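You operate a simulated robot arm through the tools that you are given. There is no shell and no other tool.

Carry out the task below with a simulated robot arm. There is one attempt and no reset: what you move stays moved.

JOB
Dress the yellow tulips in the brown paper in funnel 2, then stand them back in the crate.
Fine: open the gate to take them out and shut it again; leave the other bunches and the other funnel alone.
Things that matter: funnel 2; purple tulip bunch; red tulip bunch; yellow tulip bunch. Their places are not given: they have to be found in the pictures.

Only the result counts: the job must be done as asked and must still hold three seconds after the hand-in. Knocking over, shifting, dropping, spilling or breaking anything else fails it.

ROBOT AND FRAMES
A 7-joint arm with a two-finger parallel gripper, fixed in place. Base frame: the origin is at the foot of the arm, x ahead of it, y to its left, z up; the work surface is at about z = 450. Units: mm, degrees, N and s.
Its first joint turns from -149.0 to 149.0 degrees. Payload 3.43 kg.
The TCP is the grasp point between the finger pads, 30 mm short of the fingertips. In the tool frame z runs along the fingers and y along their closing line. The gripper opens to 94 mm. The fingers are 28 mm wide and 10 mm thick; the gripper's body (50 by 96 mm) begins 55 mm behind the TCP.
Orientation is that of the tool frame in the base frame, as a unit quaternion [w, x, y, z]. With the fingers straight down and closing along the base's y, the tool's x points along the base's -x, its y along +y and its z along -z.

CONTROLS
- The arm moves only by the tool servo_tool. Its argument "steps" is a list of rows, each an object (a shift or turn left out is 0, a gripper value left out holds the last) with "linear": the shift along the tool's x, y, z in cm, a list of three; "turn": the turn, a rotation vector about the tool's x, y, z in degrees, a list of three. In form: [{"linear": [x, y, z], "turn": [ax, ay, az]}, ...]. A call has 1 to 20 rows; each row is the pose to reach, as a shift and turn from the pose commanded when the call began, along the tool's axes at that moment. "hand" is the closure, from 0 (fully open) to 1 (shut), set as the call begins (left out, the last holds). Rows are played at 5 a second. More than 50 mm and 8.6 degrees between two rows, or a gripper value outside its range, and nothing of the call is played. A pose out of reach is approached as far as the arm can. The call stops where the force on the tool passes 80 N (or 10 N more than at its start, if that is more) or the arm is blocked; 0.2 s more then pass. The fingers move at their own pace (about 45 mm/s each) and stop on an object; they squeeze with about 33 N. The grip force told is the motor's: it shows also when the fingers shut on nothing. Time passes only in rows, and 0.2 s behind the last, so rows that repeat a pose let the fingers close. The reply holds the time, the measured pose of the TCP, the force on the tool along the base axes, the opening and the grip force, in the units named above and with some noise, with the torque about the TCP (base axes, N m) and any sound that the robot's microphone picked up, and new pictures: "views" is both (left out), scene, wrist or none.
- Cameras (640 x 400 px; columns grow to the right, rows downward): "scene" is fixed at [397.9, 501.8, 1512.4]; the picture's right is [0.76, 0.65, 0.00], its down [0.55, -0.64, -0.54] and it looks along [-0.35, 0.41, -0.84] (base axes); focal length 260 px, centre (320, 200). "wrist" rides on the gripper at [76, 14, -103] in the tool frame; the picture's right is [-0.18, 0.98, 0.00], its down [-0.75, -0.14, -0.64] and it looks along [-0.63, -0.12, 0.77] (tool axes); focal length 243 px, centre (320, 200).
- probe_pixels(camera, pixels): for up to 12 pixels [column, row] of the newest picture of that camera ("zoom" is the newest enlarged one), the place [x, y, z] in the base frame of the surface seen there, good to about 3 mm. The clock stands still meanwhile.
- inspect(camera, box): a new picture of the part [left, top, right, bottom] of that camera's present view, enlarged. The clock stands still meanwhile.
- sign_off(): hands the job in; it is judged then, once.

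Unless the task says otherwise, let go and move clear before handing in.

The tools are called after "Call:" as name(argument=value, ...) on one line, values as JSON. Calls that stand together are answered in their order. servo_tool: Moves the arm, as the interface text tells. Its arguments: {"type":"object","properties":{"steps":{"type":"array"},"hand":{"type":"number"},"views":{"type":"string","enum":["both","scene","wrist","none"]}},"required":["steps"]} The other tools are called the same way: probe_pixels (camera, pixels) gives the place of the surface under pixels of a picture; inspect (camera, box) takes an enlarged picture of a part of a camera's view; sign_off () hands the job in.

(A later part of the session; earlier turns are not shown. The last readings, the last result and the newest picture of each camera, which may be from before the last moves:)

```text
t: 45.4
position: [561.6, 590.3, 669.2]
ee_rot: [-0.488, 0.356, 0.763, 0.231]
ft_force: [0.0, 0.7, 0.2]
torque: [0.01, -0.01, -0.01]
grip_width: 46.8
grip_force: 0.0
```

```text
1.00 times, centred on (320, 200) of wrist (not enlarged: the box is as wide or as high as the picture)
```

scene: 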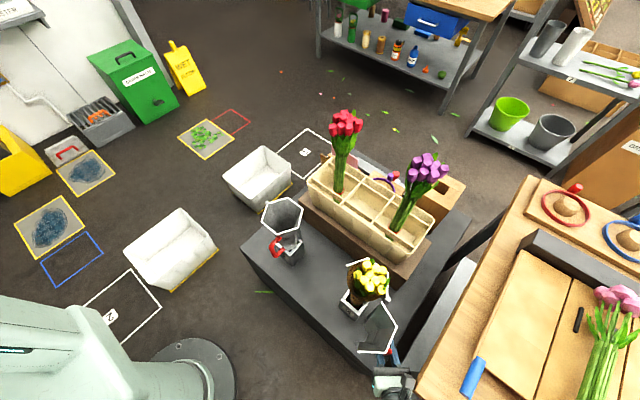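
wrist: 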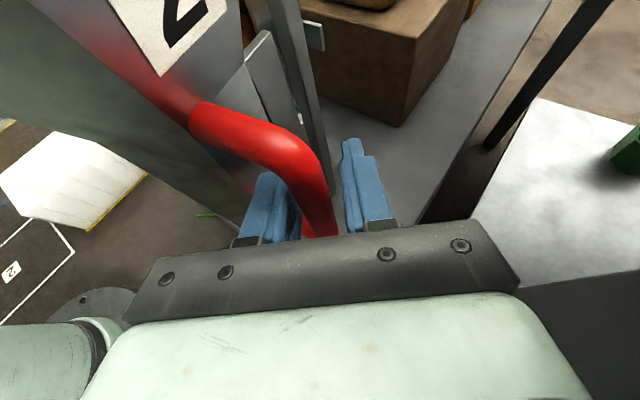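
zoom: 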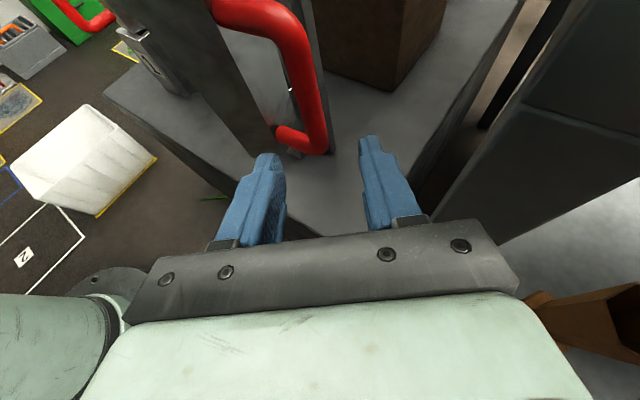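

The hand is clear of the handle and the gate stays open. I'll rise above the rim height, then swing back in front of the funnel with the tool level.

Call:
servo_tool(views="none", steps=[{"linear": [3.84, 0, -1.79]}, {"linear": [7.68, 0, -3.58]}, {"linear": [11.52, 0, -5.37]}, {"linear": [15.36, 0, -7.16]}, {"linear": [19.2, 0, -8.95]}, {"linear": [19.2, 0, -8.95]}])

Call:
servo_tool(views="both", steps=[{"linear": [0.79, -2.02, 1.69], "turn": [-5.59, 3.36, 1.26]}, {"linear": [1.58, -4.03, 3.38], "turn": [-11.17, 6.71, 2.51]}, {"linear": [2.37, -6.05, 5.07], "turn": [-16.76, 10.07, 3.77]}, {"linear": [3.15, -8.07, 6.77], "turn": [-22.34, 13.43, 5.03]}, {"linear": [3.94, -10.09, 8.46], "turn": [-27.93, 16.79, 6.29]}, {"linear": [4.73, -12.1, 10.15], "turn": [-33.51, 20.14, 7.54]}, {"linear": [5.52, -14.12, 11.84], "turn": [-39.1, 23.5, 8.8]}, {"linear": [5.52, -14.12, 11.84], "turn": [-39.1, 23.5, 8.8]}])

Call:
inspect(camera="wrist", box=[200, 60, 480, 260])

```text
t: 46.1
position: [562.9, 583.7, 742.6]
ee_rot: [-0.479, 0.365, 0.769, 0.213]
ft_force: [1.2, -5.1, -18.8]
torque: [-0.15, 0.71, -0.21]
grip_width: 45.6
grip_force: 0.0
stopped in row 3: the force on the tool passed its limit at 121 N (the readings are from after the stop); the commanded pose is now the measured one
```

```text
t: 47.9
position: [369.9, 595.5, 745.2]
ee_rot: [-0.49, 0.508, 0.512, 0.49]
ft_force: [0.4, -0.3, -0.2]
torque: [0.01, -0.01, 0.02]
grip_width: 47.1
grip_force: 0.1
```

scene: 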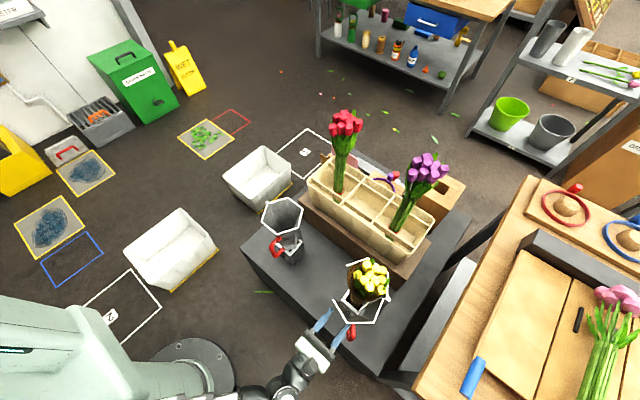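
wrist: 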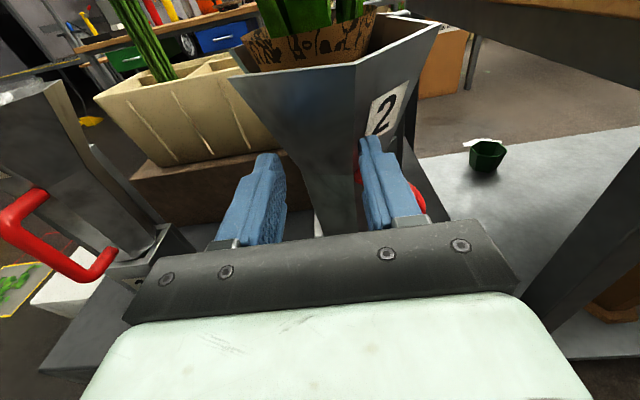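

```text
2.00 times, centred on (340, 160) of wrist
```

zoom: 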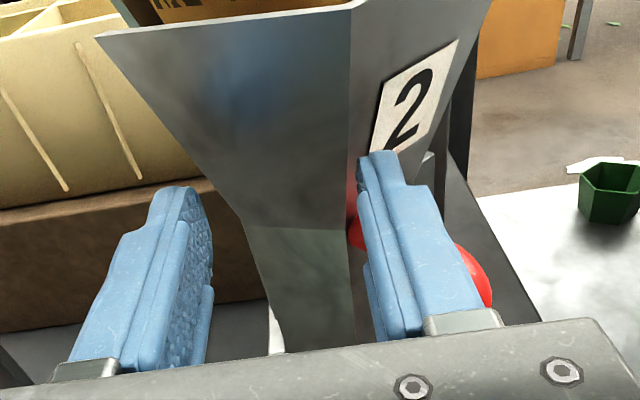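

The upward move was stopped by a 121 N contact, likely the workbench edge on the right, and the following sweep then pushed the gate partway closed. I'll inspect for any damage before moving on.

Call:
inspect(camera="scene", box=[320, 235, 440, 355])

Call:
probe_pixels(camera="zoom", pixels=[[208, 102], [283, 78], [343, 130], [350, 215], [275, 102], [285, 175], [325, 185], [240, 135], [215, 160], [380, 240], [365, 290], [230, 280]])

Call:
inspect(camera="scene", box=[400, 170, 640, 400])

Call:
probe_pixels(camera="zoom", pixels=[[40, 385], [130, 230], [215, 10], [340, 20], [60, 330], [100, 260], [180, 360], [205, 340], [50, 395], [300, 140], [120, 400], [150, 200]])

```text
3.33 times, centred on (380, 295) of scene
```

zoom: 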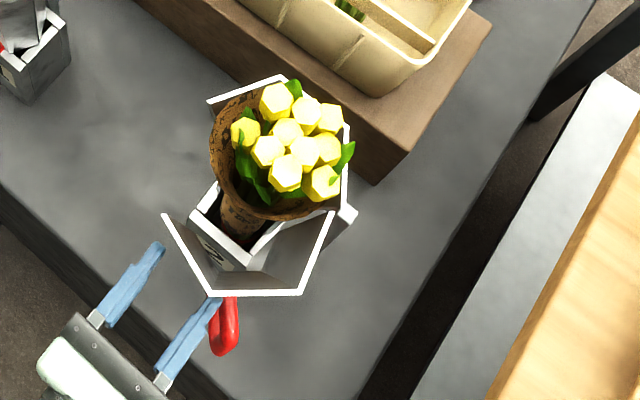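

```text
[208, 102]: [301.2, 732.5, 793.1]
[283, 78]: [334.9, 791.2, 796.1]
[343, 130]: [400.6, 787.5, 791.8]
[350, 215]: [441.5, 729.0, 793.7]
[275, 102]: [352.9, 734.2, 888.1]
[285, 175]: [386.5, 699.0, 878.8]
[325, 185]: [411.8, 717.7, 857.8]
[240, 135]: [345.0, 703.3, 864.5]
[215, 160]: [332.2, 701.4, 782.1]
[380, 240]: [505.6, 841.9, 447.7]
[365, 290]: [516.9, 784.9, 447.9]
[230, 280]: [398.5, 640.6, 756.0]
```

```text
1.74 times, centred on (520, 285) of scene
```

zoom: 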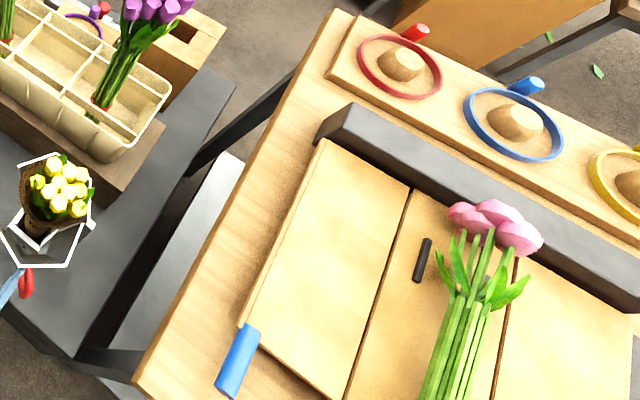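

```text
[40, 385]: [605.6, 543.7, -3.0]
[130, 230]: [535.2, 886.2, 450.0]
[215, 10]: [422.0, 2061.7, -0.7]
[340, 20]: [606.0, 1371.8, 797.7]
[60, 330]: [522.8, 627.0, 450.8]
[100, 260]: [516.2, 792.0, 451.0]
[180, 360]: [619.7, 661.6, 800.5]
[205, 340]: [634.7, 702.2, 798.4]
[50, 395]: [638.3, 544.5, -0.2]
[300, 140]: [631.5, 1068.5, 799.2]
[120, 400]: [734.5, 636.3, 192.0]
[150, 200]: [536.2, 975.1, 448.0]
```

The bench is at x≥600, z≈800 and the hand had snagged its overhang. Nothing there moved and the bunch and funnel are unchanged, but the gate is now only about half open. I'll measure the gate and handle.

Call:
inspect(camera="scene", box=[330, 285, 420, 355])

Call:
probe_pixels(camera="zoom", pixels=[[300, 180], [130, 170], [150, 20], [310, 175], [200, 190], [205, 270], [235, 250], [180, 230], [220, 290], [160, 60], [60, 120], [25, 65]])

Call:
inspect(camera="wrist", box=[280, 80, 480, 240])

Call:
probe_pixels(camera="zoom", pixels=[[255, 220], [460, 300], [480, 330], [235, 230], [300, 120], [250, 100], [200, 230], [480, 310], [450, 290], [265, 190], [240, 300], [150, 330]])

```text
5.71 times, centred on (375, 320) of scene
```

zoom: 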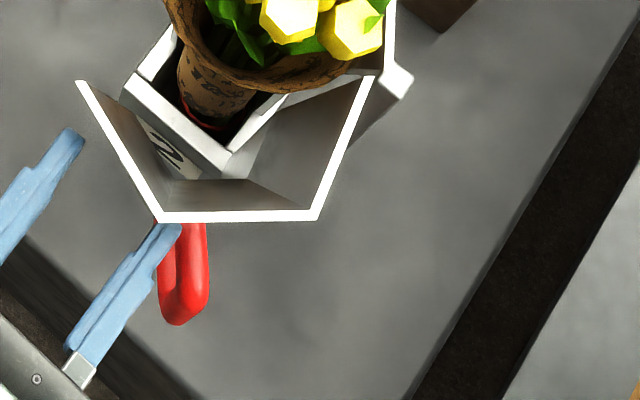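

```text
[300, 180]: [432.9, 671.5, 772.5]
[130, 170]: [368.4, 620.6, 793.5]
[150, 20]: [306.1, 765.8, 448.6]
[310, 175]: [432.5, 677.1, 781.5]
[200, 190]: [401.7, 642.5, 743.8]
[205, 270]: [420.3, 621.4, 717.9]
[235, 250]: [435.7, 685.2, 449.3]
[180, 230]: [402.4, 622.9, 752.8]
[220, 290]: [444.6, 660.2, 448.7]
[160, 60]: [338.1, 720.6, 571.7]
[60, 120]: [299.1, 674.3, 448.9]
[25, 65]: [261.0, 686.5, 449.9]
```

```text
2.50 times, centred on (380, 160) of wrist
```

zoom: 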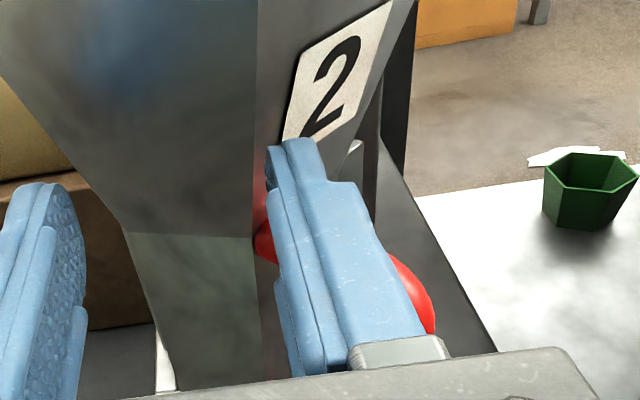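

```text
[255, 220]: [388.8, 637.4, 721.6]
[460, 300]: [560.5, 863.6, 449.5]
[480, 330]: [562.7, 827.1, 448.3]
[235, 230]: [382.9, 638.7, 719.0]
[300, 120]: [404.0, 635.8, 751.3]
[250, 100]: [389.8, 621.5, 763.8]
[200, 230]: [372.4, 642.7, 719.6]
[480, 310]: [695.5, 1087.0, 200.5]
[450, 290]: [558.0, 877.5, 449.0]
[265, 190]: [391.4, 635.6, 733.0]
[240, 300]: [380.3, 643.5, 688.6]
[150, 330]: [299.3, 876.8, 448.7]
```

Call:
inspect(camera="scene", box=[330, 285, 420, 355])

Call:
probe_pixels(camera="zoom", pixels=[[185, 300], [200, 245], [172, 290], [190, 230], [180, 318], [195, 290], [162, 217], [314, 215], [82, 85], [372, 78], [165, 300], [203, 300]])

```text
5.71 times, centred on (375, 320) of scene
```

zoom: 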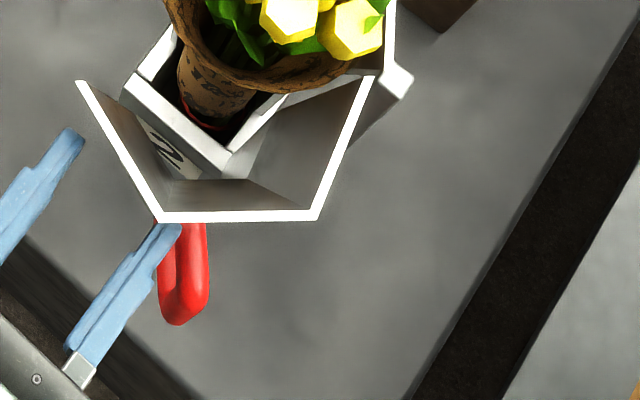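

```text
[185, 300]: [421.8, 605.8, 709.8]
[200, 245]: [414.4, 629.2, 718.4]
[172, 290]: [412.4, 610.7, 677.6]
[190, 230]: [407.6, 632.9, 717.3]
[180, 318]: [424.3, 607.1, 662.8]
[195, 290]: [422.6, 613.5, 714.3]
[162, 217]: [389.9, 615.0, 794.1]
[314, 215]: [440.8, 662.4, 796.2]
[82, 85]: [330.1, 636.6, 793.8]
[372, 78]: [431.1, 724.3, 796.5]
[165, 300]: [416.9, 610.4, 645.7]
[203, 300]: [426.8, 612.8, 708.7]
```

The gate is at about 38°, with the handle bar near (421,614). I'll back off in −y, then come around in front of the bar with the tool level, staying well away from the bench.

Call:
servo_tool(views="none", hand=0.35, steps=[{"linear": [0, 0, -1.0]}, {"linear": [0, 0, -2.2]}, {"linear": [0, 0, -3.5]}, {"linear": [0, 0, -3.5]}])

```text
t: 48.9
position: [369.4, 560.3, 745.2]
ee_rot: [-0.49, 0.508, 0.512, 0.49]
ft_force: [0.6, 0.6, -0.2]
torque: [0.0, 0.0, 0.02]
grip_width: 61.2
grip_force: 0.1
```

Call:
servo_tool(views="both", steps=[{"linear": [-2.5, 1.7, 0.1]}, {"linear": [-5.1, 3.4, 0.2]}, {"linear": [-7.71, 5.07, 0.29]}, {"linear": [-7.71, 5.07, 0.29]}])

Call:
inspect(camera="wrist", box=[200, 60, 480, 260])

```text
t: 49.9
position: [420.7, 560.1, 667.6]
ee_rot: [-0.489, 0.508, 0.512, 0.49]
ft_force: [-0.3, 0.5, -0.1]
torque: [0.05, 0.0, 0.0]
grip_width: 61.3
grip_force: 0.0
```

scene: 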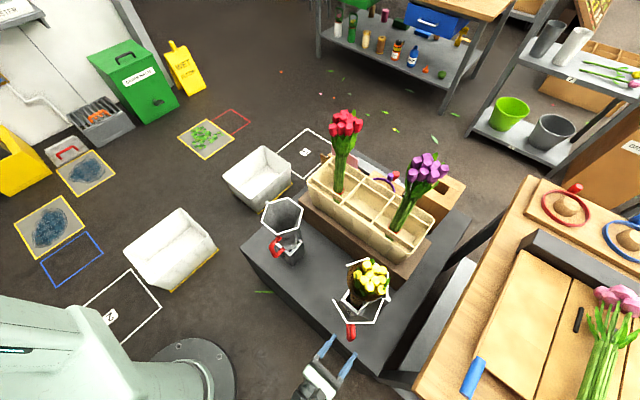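
wrist: 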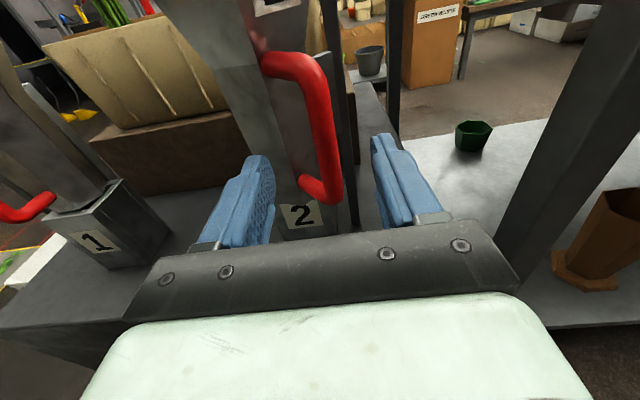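

```text
2.00 times, centred on (340, 160) of wrist
```

zoom: 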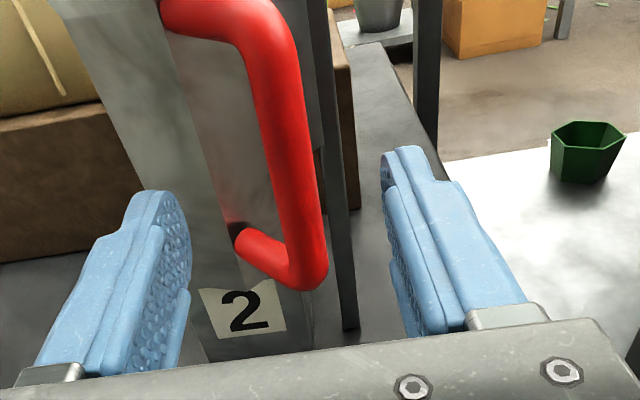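

The handle bar lies between the open fingers. I'll probe it for the final approach.

Call:
probe_pixels(camera="zoom", pixels=[[270, 80], [285, 130], [300, 180], [312, 250], [260, 120], [275, 180], [290, 230], [310, 150], [250, 245], [190, 10], [315, 285], [330, 250]])

```text
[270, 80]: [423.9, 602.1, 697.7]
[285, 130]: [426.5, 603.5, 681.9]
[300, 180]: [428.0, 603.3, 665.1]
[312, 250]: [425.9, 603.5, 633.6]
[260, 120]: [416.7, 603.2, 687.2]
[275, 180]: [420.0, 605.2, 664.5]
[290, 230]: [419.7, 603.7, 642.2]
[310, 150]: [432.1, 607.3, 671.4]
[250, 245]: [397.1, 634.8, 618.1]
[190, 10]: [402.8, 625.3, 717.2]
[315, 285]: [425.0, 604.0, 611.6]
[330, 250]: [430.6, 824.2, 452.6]
```

The bar centre is at about (424.5,612). I'll advance to straddle it and close to a loose cage.

Call:
servo_tool(views="none", steps=[{"linear": [0, 0.2, 1.5]}, {"linear": [0.05, 0.4, 3.2]}, {"linear": [0.15, 0.4, 4.9]}, {"linear": [0.15, 0.4, 4.9]}])

Call:
servo_tool(views="none", hand=0.7, steps=[{"linear": [0, 0, 0]}, {"linear": [0, 0, 0]}, {"linear": [0, 0, 0]}])

```text
t: 50.9
position: [424.8, 608.7, 668.4]
ee_rot: [-0.489, 0.508, 0.512, 0.49]
ft_force: [0.4, -0.7, 0.5]
torque: [0.02, 0.02, -0.01]
grip_width: 61.0
grip_force: 0.1
```

```text
t: 51.7
position: [423.8, 608.0, 668.1]
ee_rot: [-0.49, 0.507, 0.513, 0.489]
ft_force: [0.6, 0.3, 0.4]
torque: [0.01, 0.0, 0.0]
grip_width: 28.2
grip_force: 0.1
```

The bar is caged (28 mm opening, no forces). I'll swing it along its arc toward +x with the tool kept level and straight.

Call:
servo_tool(views="both", steps=[{"linear": [0, 0.9, -0.1]}, {"linear": [0, 1.8, -0.1]}, {"linear": [0, 2.6, -0.05]}, {"linear": [0, 3.4, 0]}, {"linear": [0, 4.1, 0.12]}, {"linear": [0.02, 4.8, 0.25]}, {"linear": [0.03, 5.5, 0.45]}, {"linear": [0.04, 6.17, 0.68]}, {"linear": [0.05, 6.8, 0.97]}, {"linear": [0.06, 7.46, 1.27]}, {"linear": [0.08, 8.05, 1.63]}, {"linear": [0.1, 8.66, 2.01]}, {"linear": [0.1, 8.66, 2.01]}])

Call:
inspect(camera="scene", box=[320, 235, 460, 375])

```text
t: 54.5
position: [511.6, 628.8, 669.1]
ee_rot: [-0.489, 0.508, 0.512, 0.49]
ft_force: [-1.8, -0.2, 0.0]
torque: [-0.02, -0.02, 0.01]
grip_width: 28.9
grip_force: 0.3
```

scene: 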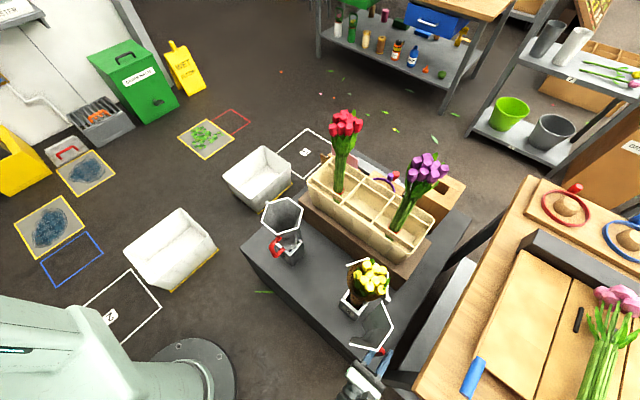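
wrist: 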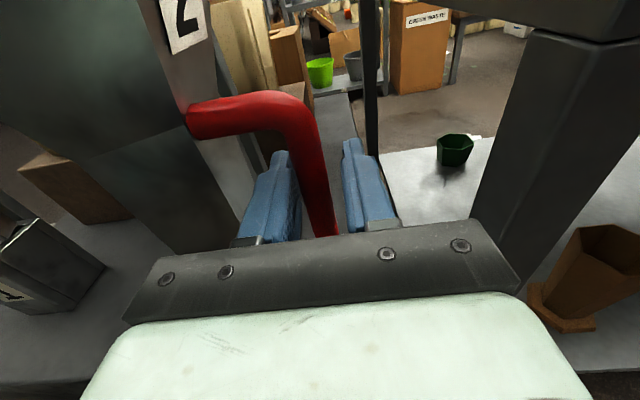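

```text
2.86 times, centred on (390, 305) of scene
```

zoom: 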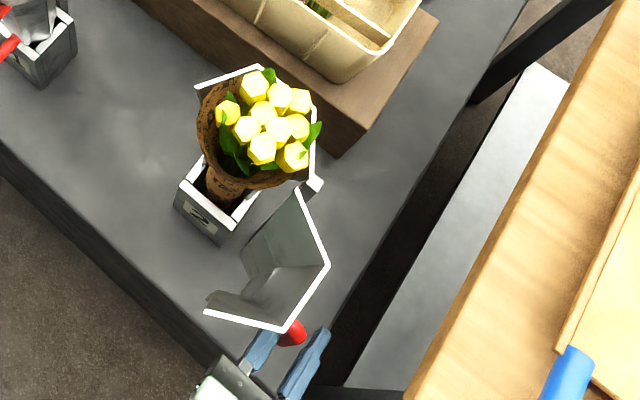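

The gate is about 85° open. I'll nudge it a few more degrees gently.

Call:
servo_tool(views="scene", steps=[{"linear": [0.01, 0.35, 0.3]}, {"linear": [0.02, 0.7, 0.65]}, {"linear": [0.03, 1.0, 0.95]}, {"linear": [0.03, 1.0, 0.95]}])

Call:
inspect(camera="scene", box=[320, 235, 460, 375])

Call:
probe_pixels(camera="zoom", pixels=[[296, 195], [330, 265], [290, 330], [210, 312], [295, 335], [270, 250], [240, 290], [315, 185], [197, 88], [262, 67], [285, 345], [320, 340]])

```text
t: 55.5
position: [520.4, 639.0, 669.5]
ee_rot: [-0.489, 0.508, 0.512, 0.49]
ft_force: [-1.7, 1.0, 0.2]
torque: [0.02, -0.03, -0.03]
grip_width: 29.0
grip_force: 0.6
```

scene: 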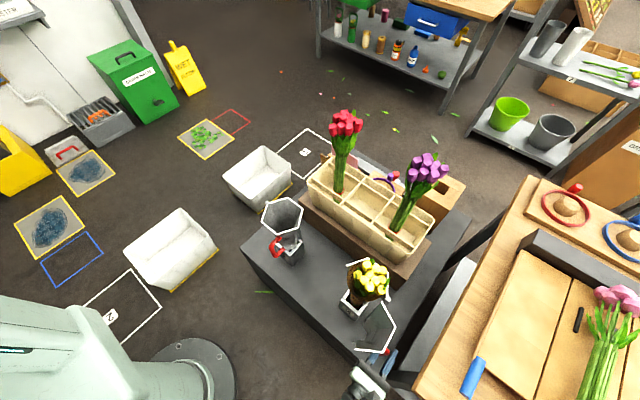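

```text
2.86 times, centred on (390, 305) of scene
```

zoom: 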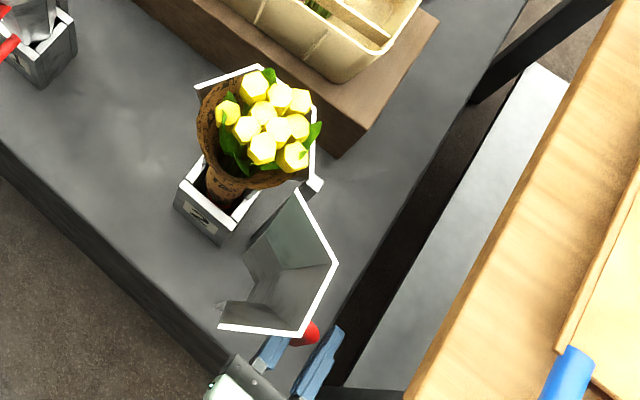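

```text
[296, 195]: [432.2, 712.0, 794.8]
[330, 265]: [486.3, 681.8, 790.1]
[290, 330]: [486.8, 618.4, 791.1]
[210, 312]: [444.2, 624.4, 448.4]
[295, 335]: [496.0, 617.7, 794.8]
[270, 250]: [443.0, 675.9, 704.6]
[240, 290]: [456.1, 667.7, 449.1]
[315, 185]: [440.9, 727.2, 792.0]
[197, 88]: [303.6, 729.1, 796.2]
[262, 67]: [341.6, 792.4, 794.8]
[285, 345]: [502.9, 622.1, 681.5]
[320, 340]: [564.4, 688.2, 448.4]
```

The gate is about 92° open with almost no force. I'll open the fingers slightly and retreat straight back in −y.

Call:
servo_tool(views="none", hand=0.58, steps=[{"linear": [0, -0.2, 0]}, {"linear": [0, -0.3, 0]}, {"linear": [0, -0.3, -1.0]}, {"linear": [0, -0.3, -2.2]}, {"linear": [0, -0.3, -3.6]}, {"linear": [0, -0.3, -5.2]}, {"linear": [0, -0.3, -6.8]}, {"linear": [0, -0.3, -7.8]}, {"linear": [0, -0.3, -7.8]}])

Call:
inspect(camera="scene", box=[300, 235, 480, 400])

```text
t: 57.5
position: [518.7, 560.4, 672.1]
ee_rot: [-0.49, 0.508, 0.512, 0.49]
ft_force: [-0.2, 0.3, -0.3]
torque: [-0.01, 0.02, 0.01]
grip_width: 39.2
grip_force: 0.0
```

```text
2.42 times, centred on (390, 318) of scene
```

zoom: 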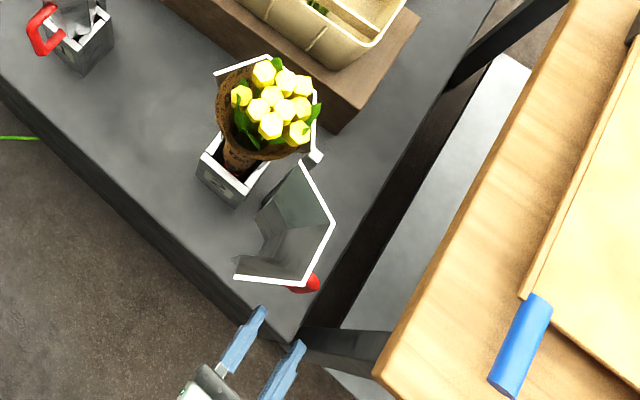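

The gate is fully open and the hand is clear. At this height the gate's edge stays beyond y≈618, so I can slide sideways in −x to face the dressed bunch.

Call:
servo_tool(views="both", hand=0.2, steps=[{"linear": [0.3, -2.5, 0]}, {"linear": [0.6, -5, 0]}, {"linear": [0.9, -7.5, 0]}, {"linear": [1.2, -10, 0]}, {"linear": [1.5, -12.5, 0.2]}, {"linear": [1.8, -15, 0.5]}, {"linear": [1.8, -15, 0.5]}])

Call:
inspect(camera="wrist", box=[180, 0, 480, 240])

```text
t: 59.1
position: [367.3, 566.6, 688.0]
ee_rot: [-0.489, 0.509, 0.512, 0.49]
ft_force: [-0.2, -0.1, 0.3]
torque: [-0.03, 0.02, 0.02]
grip_width: 75.4
grip_force: 0.1
```

scene: 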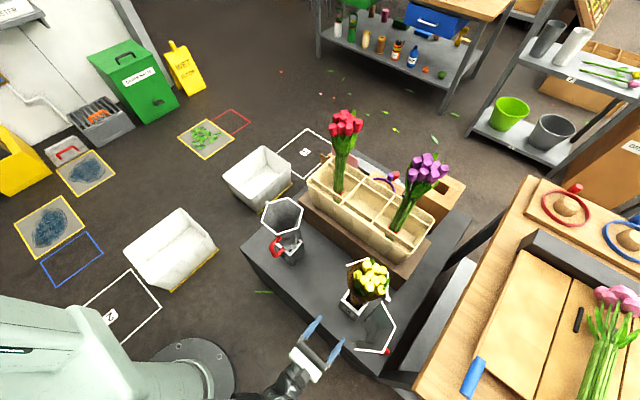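
wrist: 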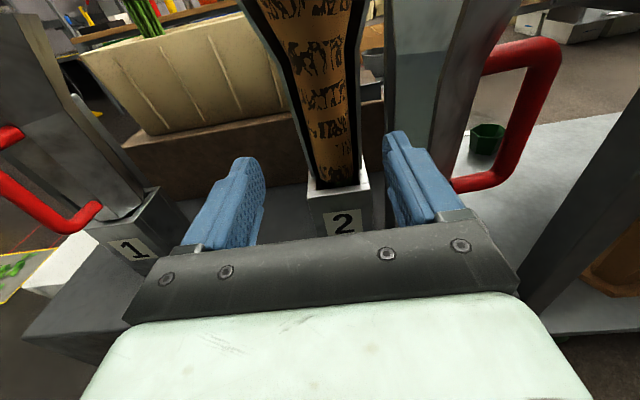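

```text
1.67 times, centred on (330, 120) of wrist
```

zoom: 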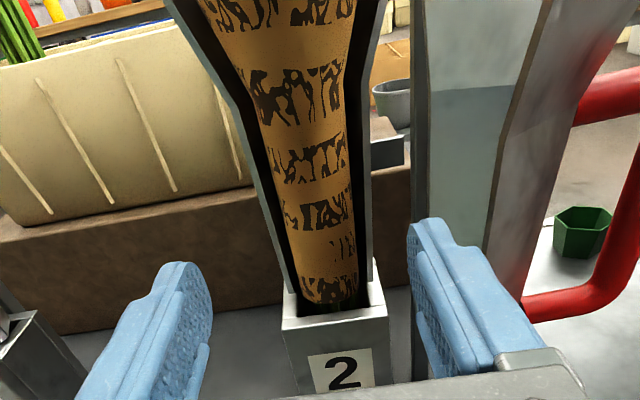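

A clear front view: the paper-wrapped bunch stands in the open back half of the funnel. I'll measure the paper surface and the metal edges beside it to plan the grip depth.

Call:
inspect(camera="wrist", box=[260, 0, 400, 210])

Call:
probe_pixels(camera="zoom", pixels=[[330, 180], [290, 180], [372, 180], [275, 180], [262, 180], [385, 180], [395, 180], [335, 250], [305, 250], [375, 250], [288, 250], [390, 250]])

Call:
probe_pixels(camera="zoom", pixels=[[320, 110], [275, 110], [375, 110], [255, 110], [395, 110], [310, 40], [250, 40], [385, 40], [230, 40], [400, 40], [340, 310], [330, 350]])

```text
1.90 times, centred on (330, 105) of wrist
```

zoom: 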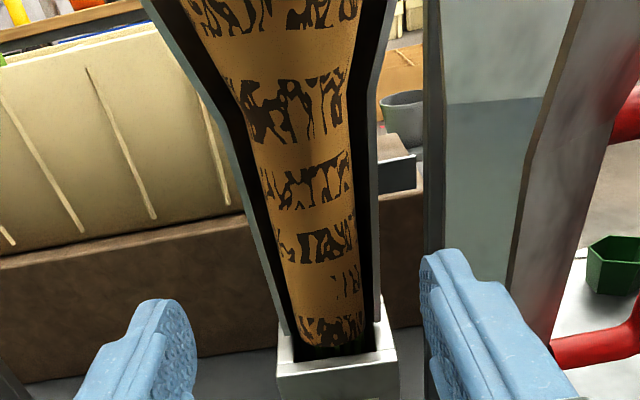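

```text
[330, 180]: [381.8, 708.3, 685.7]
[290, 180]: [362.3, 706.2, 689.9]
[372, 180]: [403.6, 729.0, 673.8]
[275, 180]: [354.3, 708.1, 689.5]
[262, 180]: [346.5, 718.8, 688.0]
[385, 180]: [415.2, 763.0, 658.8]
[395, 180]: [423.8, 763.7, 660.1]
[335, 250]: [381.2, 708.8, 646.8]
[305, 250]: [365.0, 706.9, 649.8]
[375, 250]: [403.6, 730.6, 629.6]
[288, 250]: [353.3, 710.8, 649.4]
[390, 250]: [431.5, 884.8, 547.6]
```

```text
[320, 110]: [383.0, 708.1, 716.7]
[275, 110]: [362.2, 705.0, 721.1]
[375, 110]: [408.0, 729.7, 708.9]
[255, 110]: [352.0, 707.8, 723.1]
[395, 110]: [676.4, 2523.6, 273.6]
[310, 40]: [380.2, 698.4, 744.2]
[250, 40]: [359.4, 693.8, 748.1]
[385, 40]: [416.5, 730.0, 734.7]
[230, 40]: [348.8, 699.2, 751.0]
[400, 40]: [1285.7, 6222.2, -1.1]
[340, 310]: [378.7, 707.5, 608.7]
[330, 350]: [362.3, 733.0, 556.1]
```

The paper is r≈24–25 mm around axis (368.5,730) between z 620 and 690, with metal edges at x±35, y≥729. I'll approach to place the fingertips just short of that plane, with the fingers open ~75 mm, at z≈680.

Call:
servo_tool(views="both", steps=[{"linear": [-0.06, 0.04, 2.8]}, {"linear": [-0.12, 0.08, 5.6]}, {"linear": [-0.18, 0.12, 8.2]}, {"linear": [-0.22, 0.15, 10.2]}, {"linear": [-0.25, 0.17, 11.6]}, {"linear": [-0.25, 0.17, 11.6]}])

Call:
inspect(camera="wrist", box=[220, 60, 440, 240])

Call:
inspect(camera="scene", box=[310, 240, 430, 360])

```text
t: 60.5
position: [370.3, 681.3, 681.2]
ee_rot: [-0.49, 0.508, 0.513, 0.489]
ft_force: [0.3, -0.3, 0.9]
torque: [-0.03, -0.06, 0.01]
grip_width: 75.0
grip_force: 0.0
```

scene: 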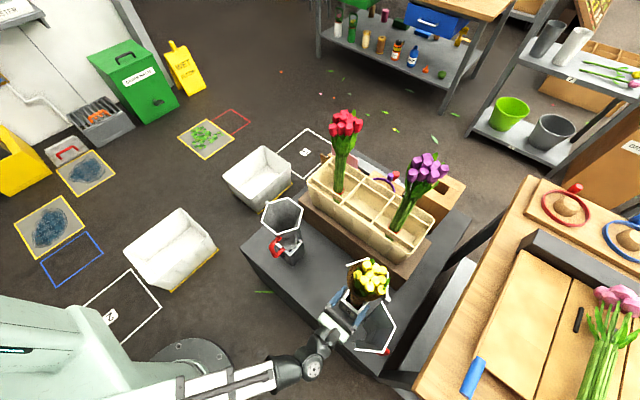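
wrist: 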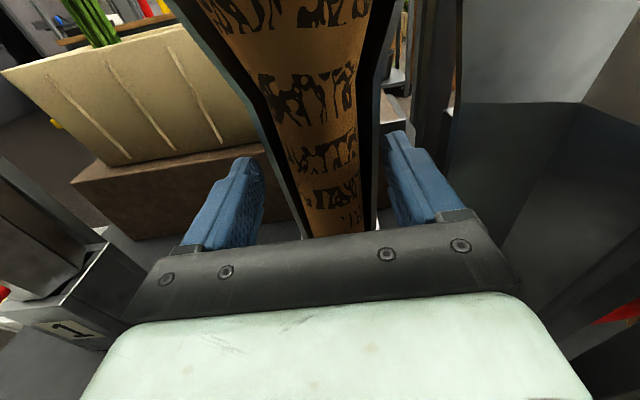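

```text
2.22 times, centred on (330, 150) of wrist
```

zoom: 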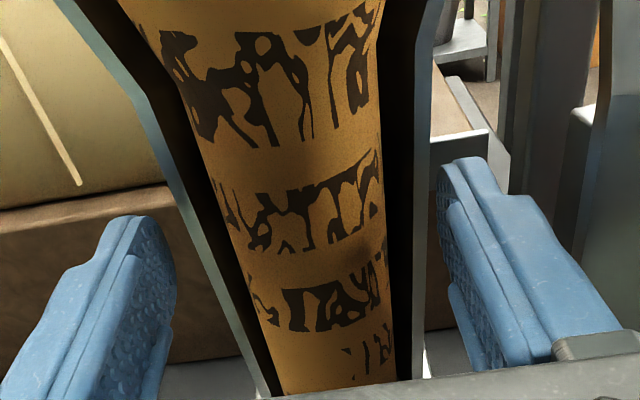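

```text
3.33 times, centred on (370, 300) of scene
```

zoom: 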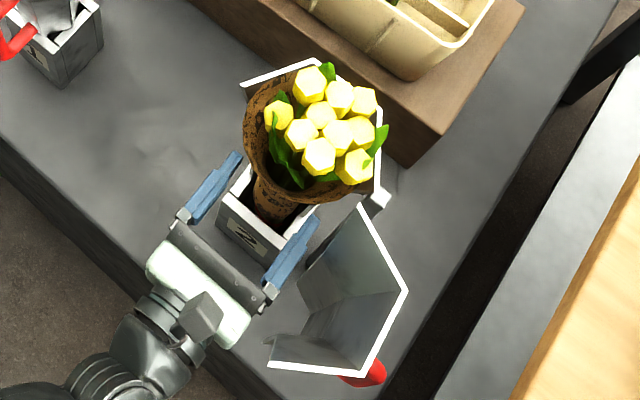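

Call:
probe_pixels(camera="wrist", pixels=[[245, 160], [238, 162], [392, 136], [400, 135], [250, 165], [396, 140]])

Call:
probe_pixels(camera="scene", pixels=[[344, 288], [342, 287], [368, 307], [366, 305], [364, 309], [340, 292]])

```text
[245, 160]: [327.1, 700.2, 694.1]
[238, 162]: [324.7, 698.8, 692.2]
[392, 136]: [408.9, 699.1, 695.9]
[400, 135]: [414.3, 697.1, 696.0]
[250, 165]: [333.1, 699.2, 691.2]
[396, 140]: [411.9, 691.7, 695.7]
```

```text
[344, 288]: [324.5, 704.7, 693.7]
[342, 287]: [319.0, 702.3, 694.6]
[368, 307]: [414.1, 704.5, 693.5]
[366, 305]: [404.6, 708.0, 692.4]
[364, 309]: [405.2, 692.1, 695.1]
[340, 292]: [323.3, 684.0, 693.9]
```

Fingertips are at y≈710 as expected. I'll advance the last 15–16 mm and close on the paper and stems.

Call:
servo_tool(views="none", steps=[{"linear": [0, -0.1, 0.5]}, {"linear": [0, -0.15, 1.0]}, {"linear": [0, -0.15, 1.55]}, {"linear": [0, -0.15, 1.55]}])

Call:
servo_tool(views="both", hand=1, steps=[{"linear": [0, 0, 0]}, {"linear": [0, 0, 0]}, {"linear": [0, 0, 0]}, {"linear": [0, 0, 0]}, {"linear": [0, 0, 0]}])

Call:
inspect(camera="wrist", box=[220, 60, 440, 240])

Call:
inspect(camera="scene", box=[310, 240, 430, 360])

```text
t: 61.5
position: [367.9, 697.3, 681.1]
ee_rot: [-0.49, 0.508, 0.511, 0.491]
ft_force: [-0.2, 0.1, -0.5]
torque: [0.0, 0.03, 0.01]
grip_width: 75.3
grip_force: 0.0
```

```text
t: 62.7
position: [367.0, 698.4, 681.0]
ee_rot: [-0.489, 0.508, 0.513, 0.489]
ft_force: [0.6, -0.2, 0.2]
torque: [-0.06, 0.03, 0.01]
grip_width: 35.3
grip_force: 32.8
```

scene: 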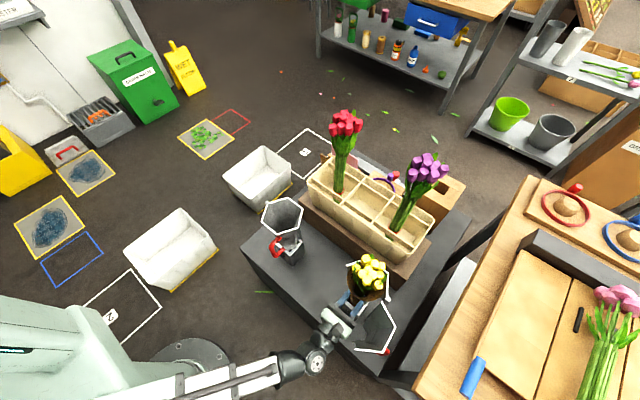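
wrist: 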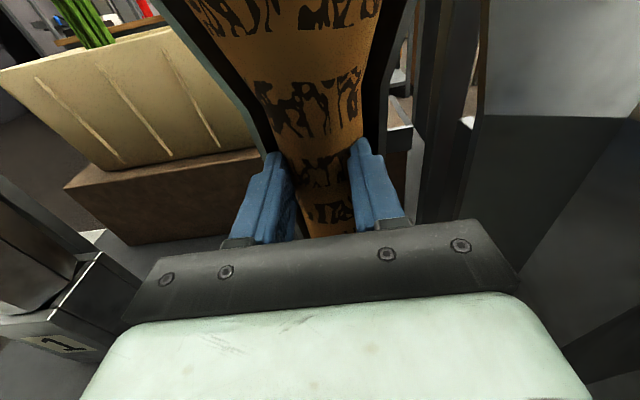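

```text
2.22 times, centred on (330, 150) of wrist
```

zoom: 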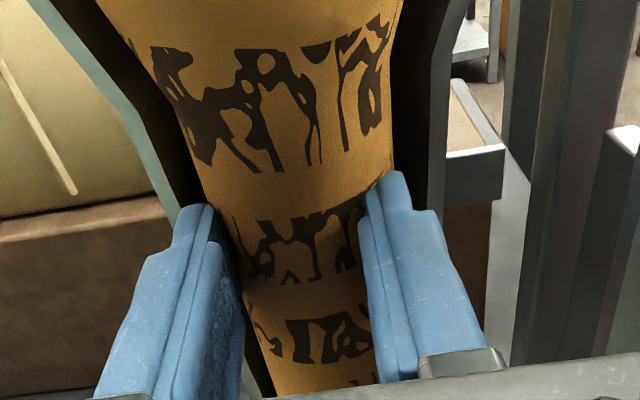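

```text
3.33 times, centred on (370, 300) of scene
```

zoom: 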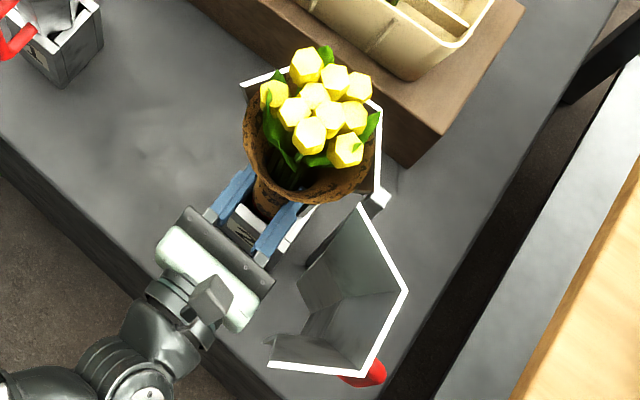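

The fingers closed to 35.3 mm (about the bare stem diameter) and the heads shifted slightly backward. I'll check how the bunch moved and how deep the fingertips sit before lifting.

Call:
probe_pixels(camera="zoom", pixels=[[307, 65], [310, 132], [345, 150], [273, 93], [357, 87], [313, 95], [250, 145], [300, 190], [240, 84], [318, 62], [255, 185], [262, 205]])

Call:
inspect(camera="scene", box=[330, 270, 390, 320])

Call:
probe_pixels(camera="zoom", pixels=[[200, 120], [215, 90], [330, 155], [310, 180], [260, 100], [270, 130], [250, 150], [180, 160], [290, 200], [240, 190], [300, 130], [225, 100]])

```text
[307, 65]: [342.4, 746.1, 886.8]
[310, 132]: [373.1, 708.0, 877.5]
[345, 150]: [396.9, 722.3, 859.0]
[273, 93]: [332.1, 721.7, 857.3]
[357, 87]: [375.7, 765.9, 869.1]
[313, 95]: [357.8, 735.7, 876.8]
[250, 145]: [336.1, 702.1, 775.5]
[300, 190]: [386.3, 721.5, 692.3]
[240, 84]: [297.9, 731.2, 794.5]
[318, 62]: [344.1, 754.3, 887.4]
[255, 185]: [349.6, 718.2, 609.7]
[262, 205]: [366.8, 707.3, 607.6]
```

```text
8.00 times, centred on (360, 295) of scene
```

zoom: 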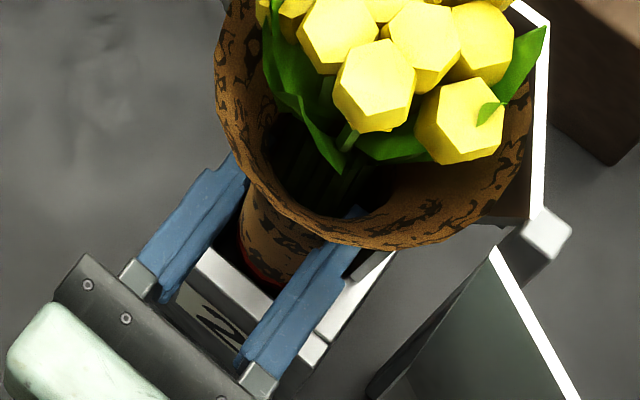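

```text
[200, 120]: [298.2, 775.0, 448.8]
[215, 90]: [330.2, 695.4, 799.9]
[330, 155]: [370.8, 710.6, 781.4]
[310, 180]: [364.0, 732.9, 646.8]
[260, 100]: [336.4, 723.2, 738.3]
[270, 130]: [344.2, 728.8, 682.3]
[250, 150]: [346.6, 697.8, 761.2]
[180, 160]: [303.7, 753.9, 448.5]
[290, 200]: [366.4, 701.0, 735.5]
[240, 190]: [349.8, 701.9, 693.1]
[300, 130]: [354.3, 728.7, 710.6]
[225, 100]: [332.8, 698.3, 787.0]
```

The grip is on the stems through the paper, with the tips about at the axis. I'll test it with a gentle 15 mm lift and see whether bunch and paper rise together.

Call:
servo_tool(views="both", steps=[{"linear": [0.4, 0, 0.02]}, {"linear": [0.8, 0, 0.03]}, {"linear": [1.2, 0, 0.05]}, {"linear": [1.6, 0, 0.06]}, {"linear": [1.6, 0, 0.06]}])

Call:
inspect(camera="scene", box=[310, 240, 430, 360])

Call:
inspect(camera="wrist", box=[220, 60, 440, 240])

```text
t: 63.9
position: [367.3, 698.9, 696.2]
ee_rot: [-0.489, 0.508, 0.513, 0.489]
ft_force: [0.2, -3.9, -3.7]
torque: [-0.59, 0.01, -0.03]
grip_width: 35.3
grip_force: 32.8
```

scene: 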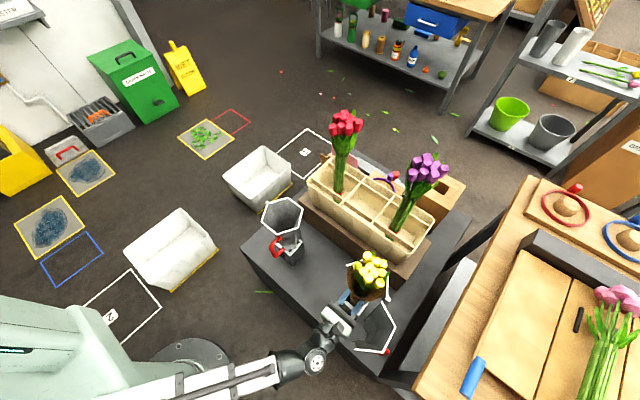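
wrist: 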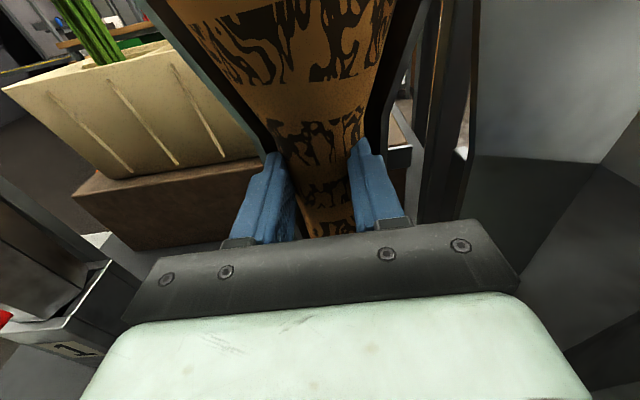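

```text
3.33 times, centred on (370, 300) of scene
```

zoom: 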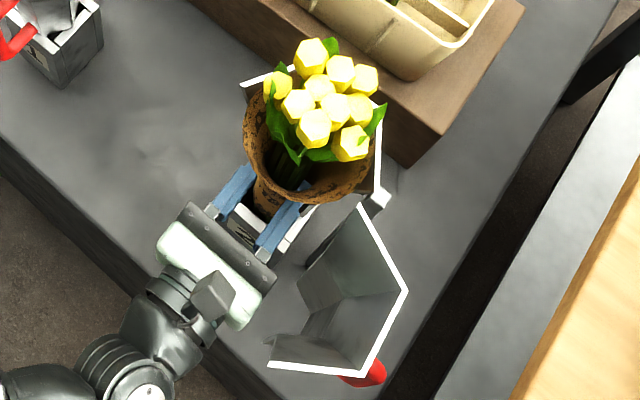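

```text
2.22 times, centred on (330, 150) of wrist
```

zoom: 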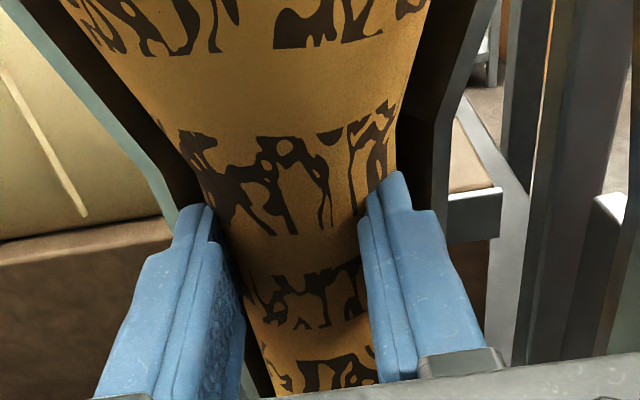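

Heads rose with the hand (load ≈ −3.7 N). I need to check whether the paper rose as well, so I'll probe its rim and the heads.

Call:
inspect(camera="scene", box=[310, 240, 430, 360])

Call:
probe_pixels(camera="zoom", pixels=[[250, 140], [262, 175], [300, 198], [345, 190], [372, 170], [247, 110], [312, 55], [313, 125], [350, 140], [275, 88], [363, 80], [320, 90]])

```text
3.33 times, centred on (370, 300) of scene
```

zoom: 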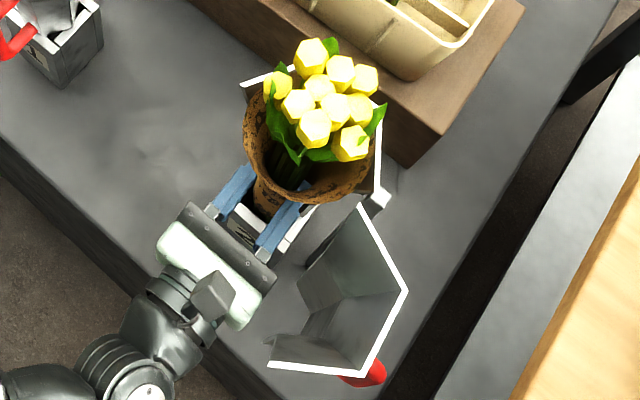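

```text
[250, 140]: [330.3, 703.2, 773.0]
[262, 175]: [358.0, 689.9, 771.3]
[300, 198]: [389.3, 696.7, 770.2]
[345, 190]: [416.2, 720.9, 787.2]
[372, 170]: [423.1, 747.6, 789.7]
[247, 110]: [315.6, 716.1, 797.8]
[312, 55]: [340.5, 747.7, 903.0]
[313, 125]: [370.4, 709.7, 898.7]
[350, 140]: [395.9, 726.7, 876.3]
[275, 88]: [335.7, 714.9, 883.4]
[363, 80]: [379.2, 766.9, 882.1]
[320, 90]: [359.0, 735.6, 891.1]
```

The heads rose 16 mm but the paper rim appears not to have risen. I'll look more closely at the paper around the fingers before deciding.

Call:
inspect(camera="scene", box=[335, 255, 390, 310])

Call:
inspect(camera="wrist", box=[240, 0, 420, 120])

Call:
inspect(camera="wrist", box=[260, 130, 390, 240])

```text
7.27 times, centred on (362, 282) of scene
```

zoom: 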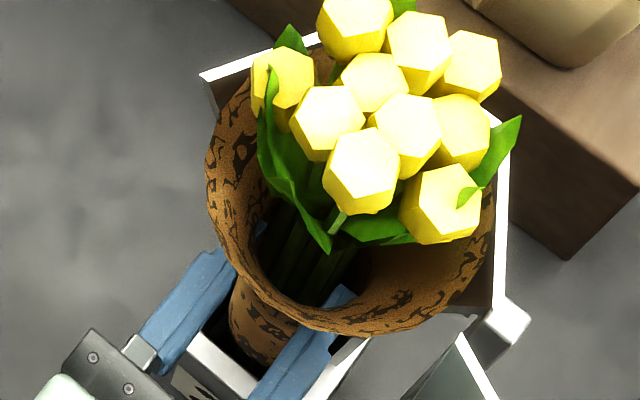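

```text
3.33 times, centred on (330, 60) of wrist
```

zoom: 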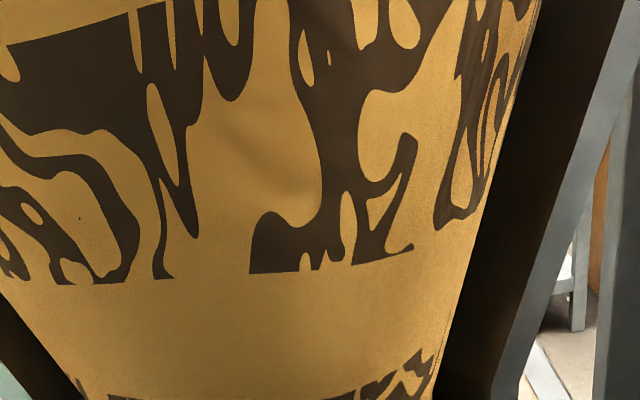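

```text
3.64 times, centred on (325, 185) of wrist
```

zoom: 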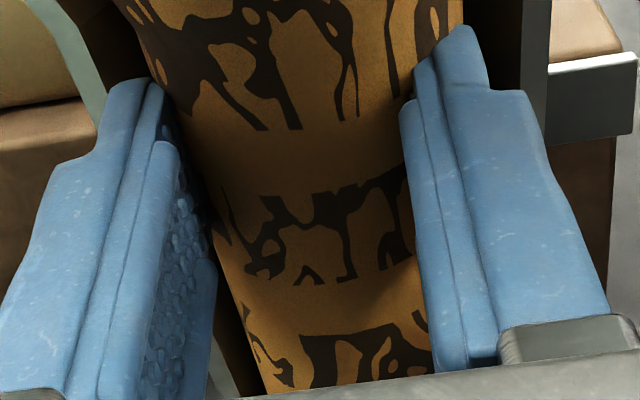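

The paper hasn't moved, so it isn't bound to the bunch yet. While the bunch is still safely inside the funnel, I'll try a small 8 mm pull toward the open gate and see how paper and bunch respond.

Call:
servo_tool(views="both", steps=[{"linear": [0, 0, -0.2]}, {"linear": [0, 0, -0.4]}, {"linear": [0, 0, -0.6]}, {"linear": [0, 0, -0.8]}, {"linear": [0, 0, -0.8]}])

Call:
inspect(camera="scene", box=[310, 240, 430, 360])

Call:
inspect(camera="wrist", box=[220, 60, 440, 240])

```text
t: 65.1
position: [367.4, 690.0, 697.3]
ee_rot: [-0.49, 0.508, 0.512, 0.49]
ft_force: [0.7, 0.3, -3.0]
torque: [-0.13, 0.0, 0.02]
grip_width: 35.3
grip_force: 32.7
```

scene: 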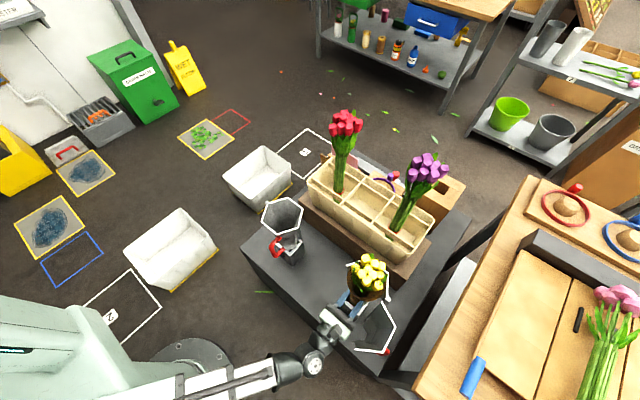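
wrist: 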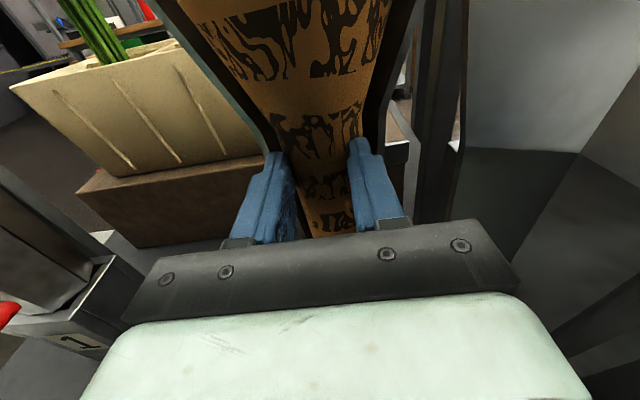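

```text
3.33 times, centred on (370, 300) of scene
```

zoom: 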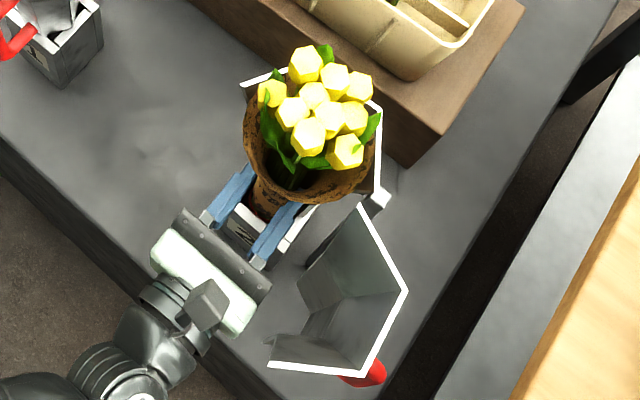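

```text
2.22 times, centred on (330, 150) of wrist
```

zoom: 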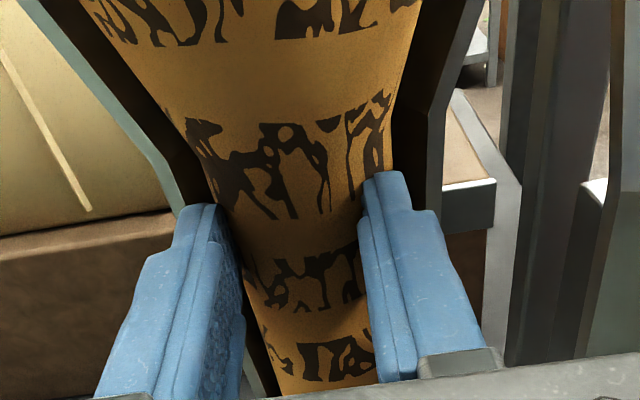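

The bunch follows the grip firmly, but the paper didn't react. The gate had been dragged open as the bunch dropped, so the wrap probably never took. I'll set the bunch back down centred, then shut the gate fully around it and reopen it.

Call:
servo_tool(views="none", steps=[{"linear": [0, 0.1, 0.35]}, {"linear": [0, 0.13, 0.7]}, {"linear": [-0.4, 0.13, 0.7]}, {"linear": [-0.8, 0.13, 0.7]}, {"linear": [-1.2, 0.13, 0.7]}, {"linear": [-1.5, 0.13, 0.7]}, {"linear": [-1.5, 0.13, 0.7]}])

```text
t: 66.7
position: [369.4, 696.0, 681.6]
ee_rot: [-0.489, 0.508, 0.512, 0.49]
ft_force: [0.2, 0.1, -2.6]
torque: [-0.1, -0.01, -0.02]
grip_width: 35.3
grip_force: 32.8
```

Call:
servo_tool(views="none", steps=[{"linear": [-0.1, 0, 0]}, {"linear": [-0.2, 0, 0]}, {"linear": [-0.2, 0, 0]}])

```text
t: 67.5
position: [369.1, 695.7, 680.2]
ee_rot: [-0.49, 0.508, 0.512, 0.49]
ft_force: [0.9, -2.0, 5.1]
torque: [-0.04, -0.16, -0.03]
grip_width: 35.2
grip_force: 32.5
```

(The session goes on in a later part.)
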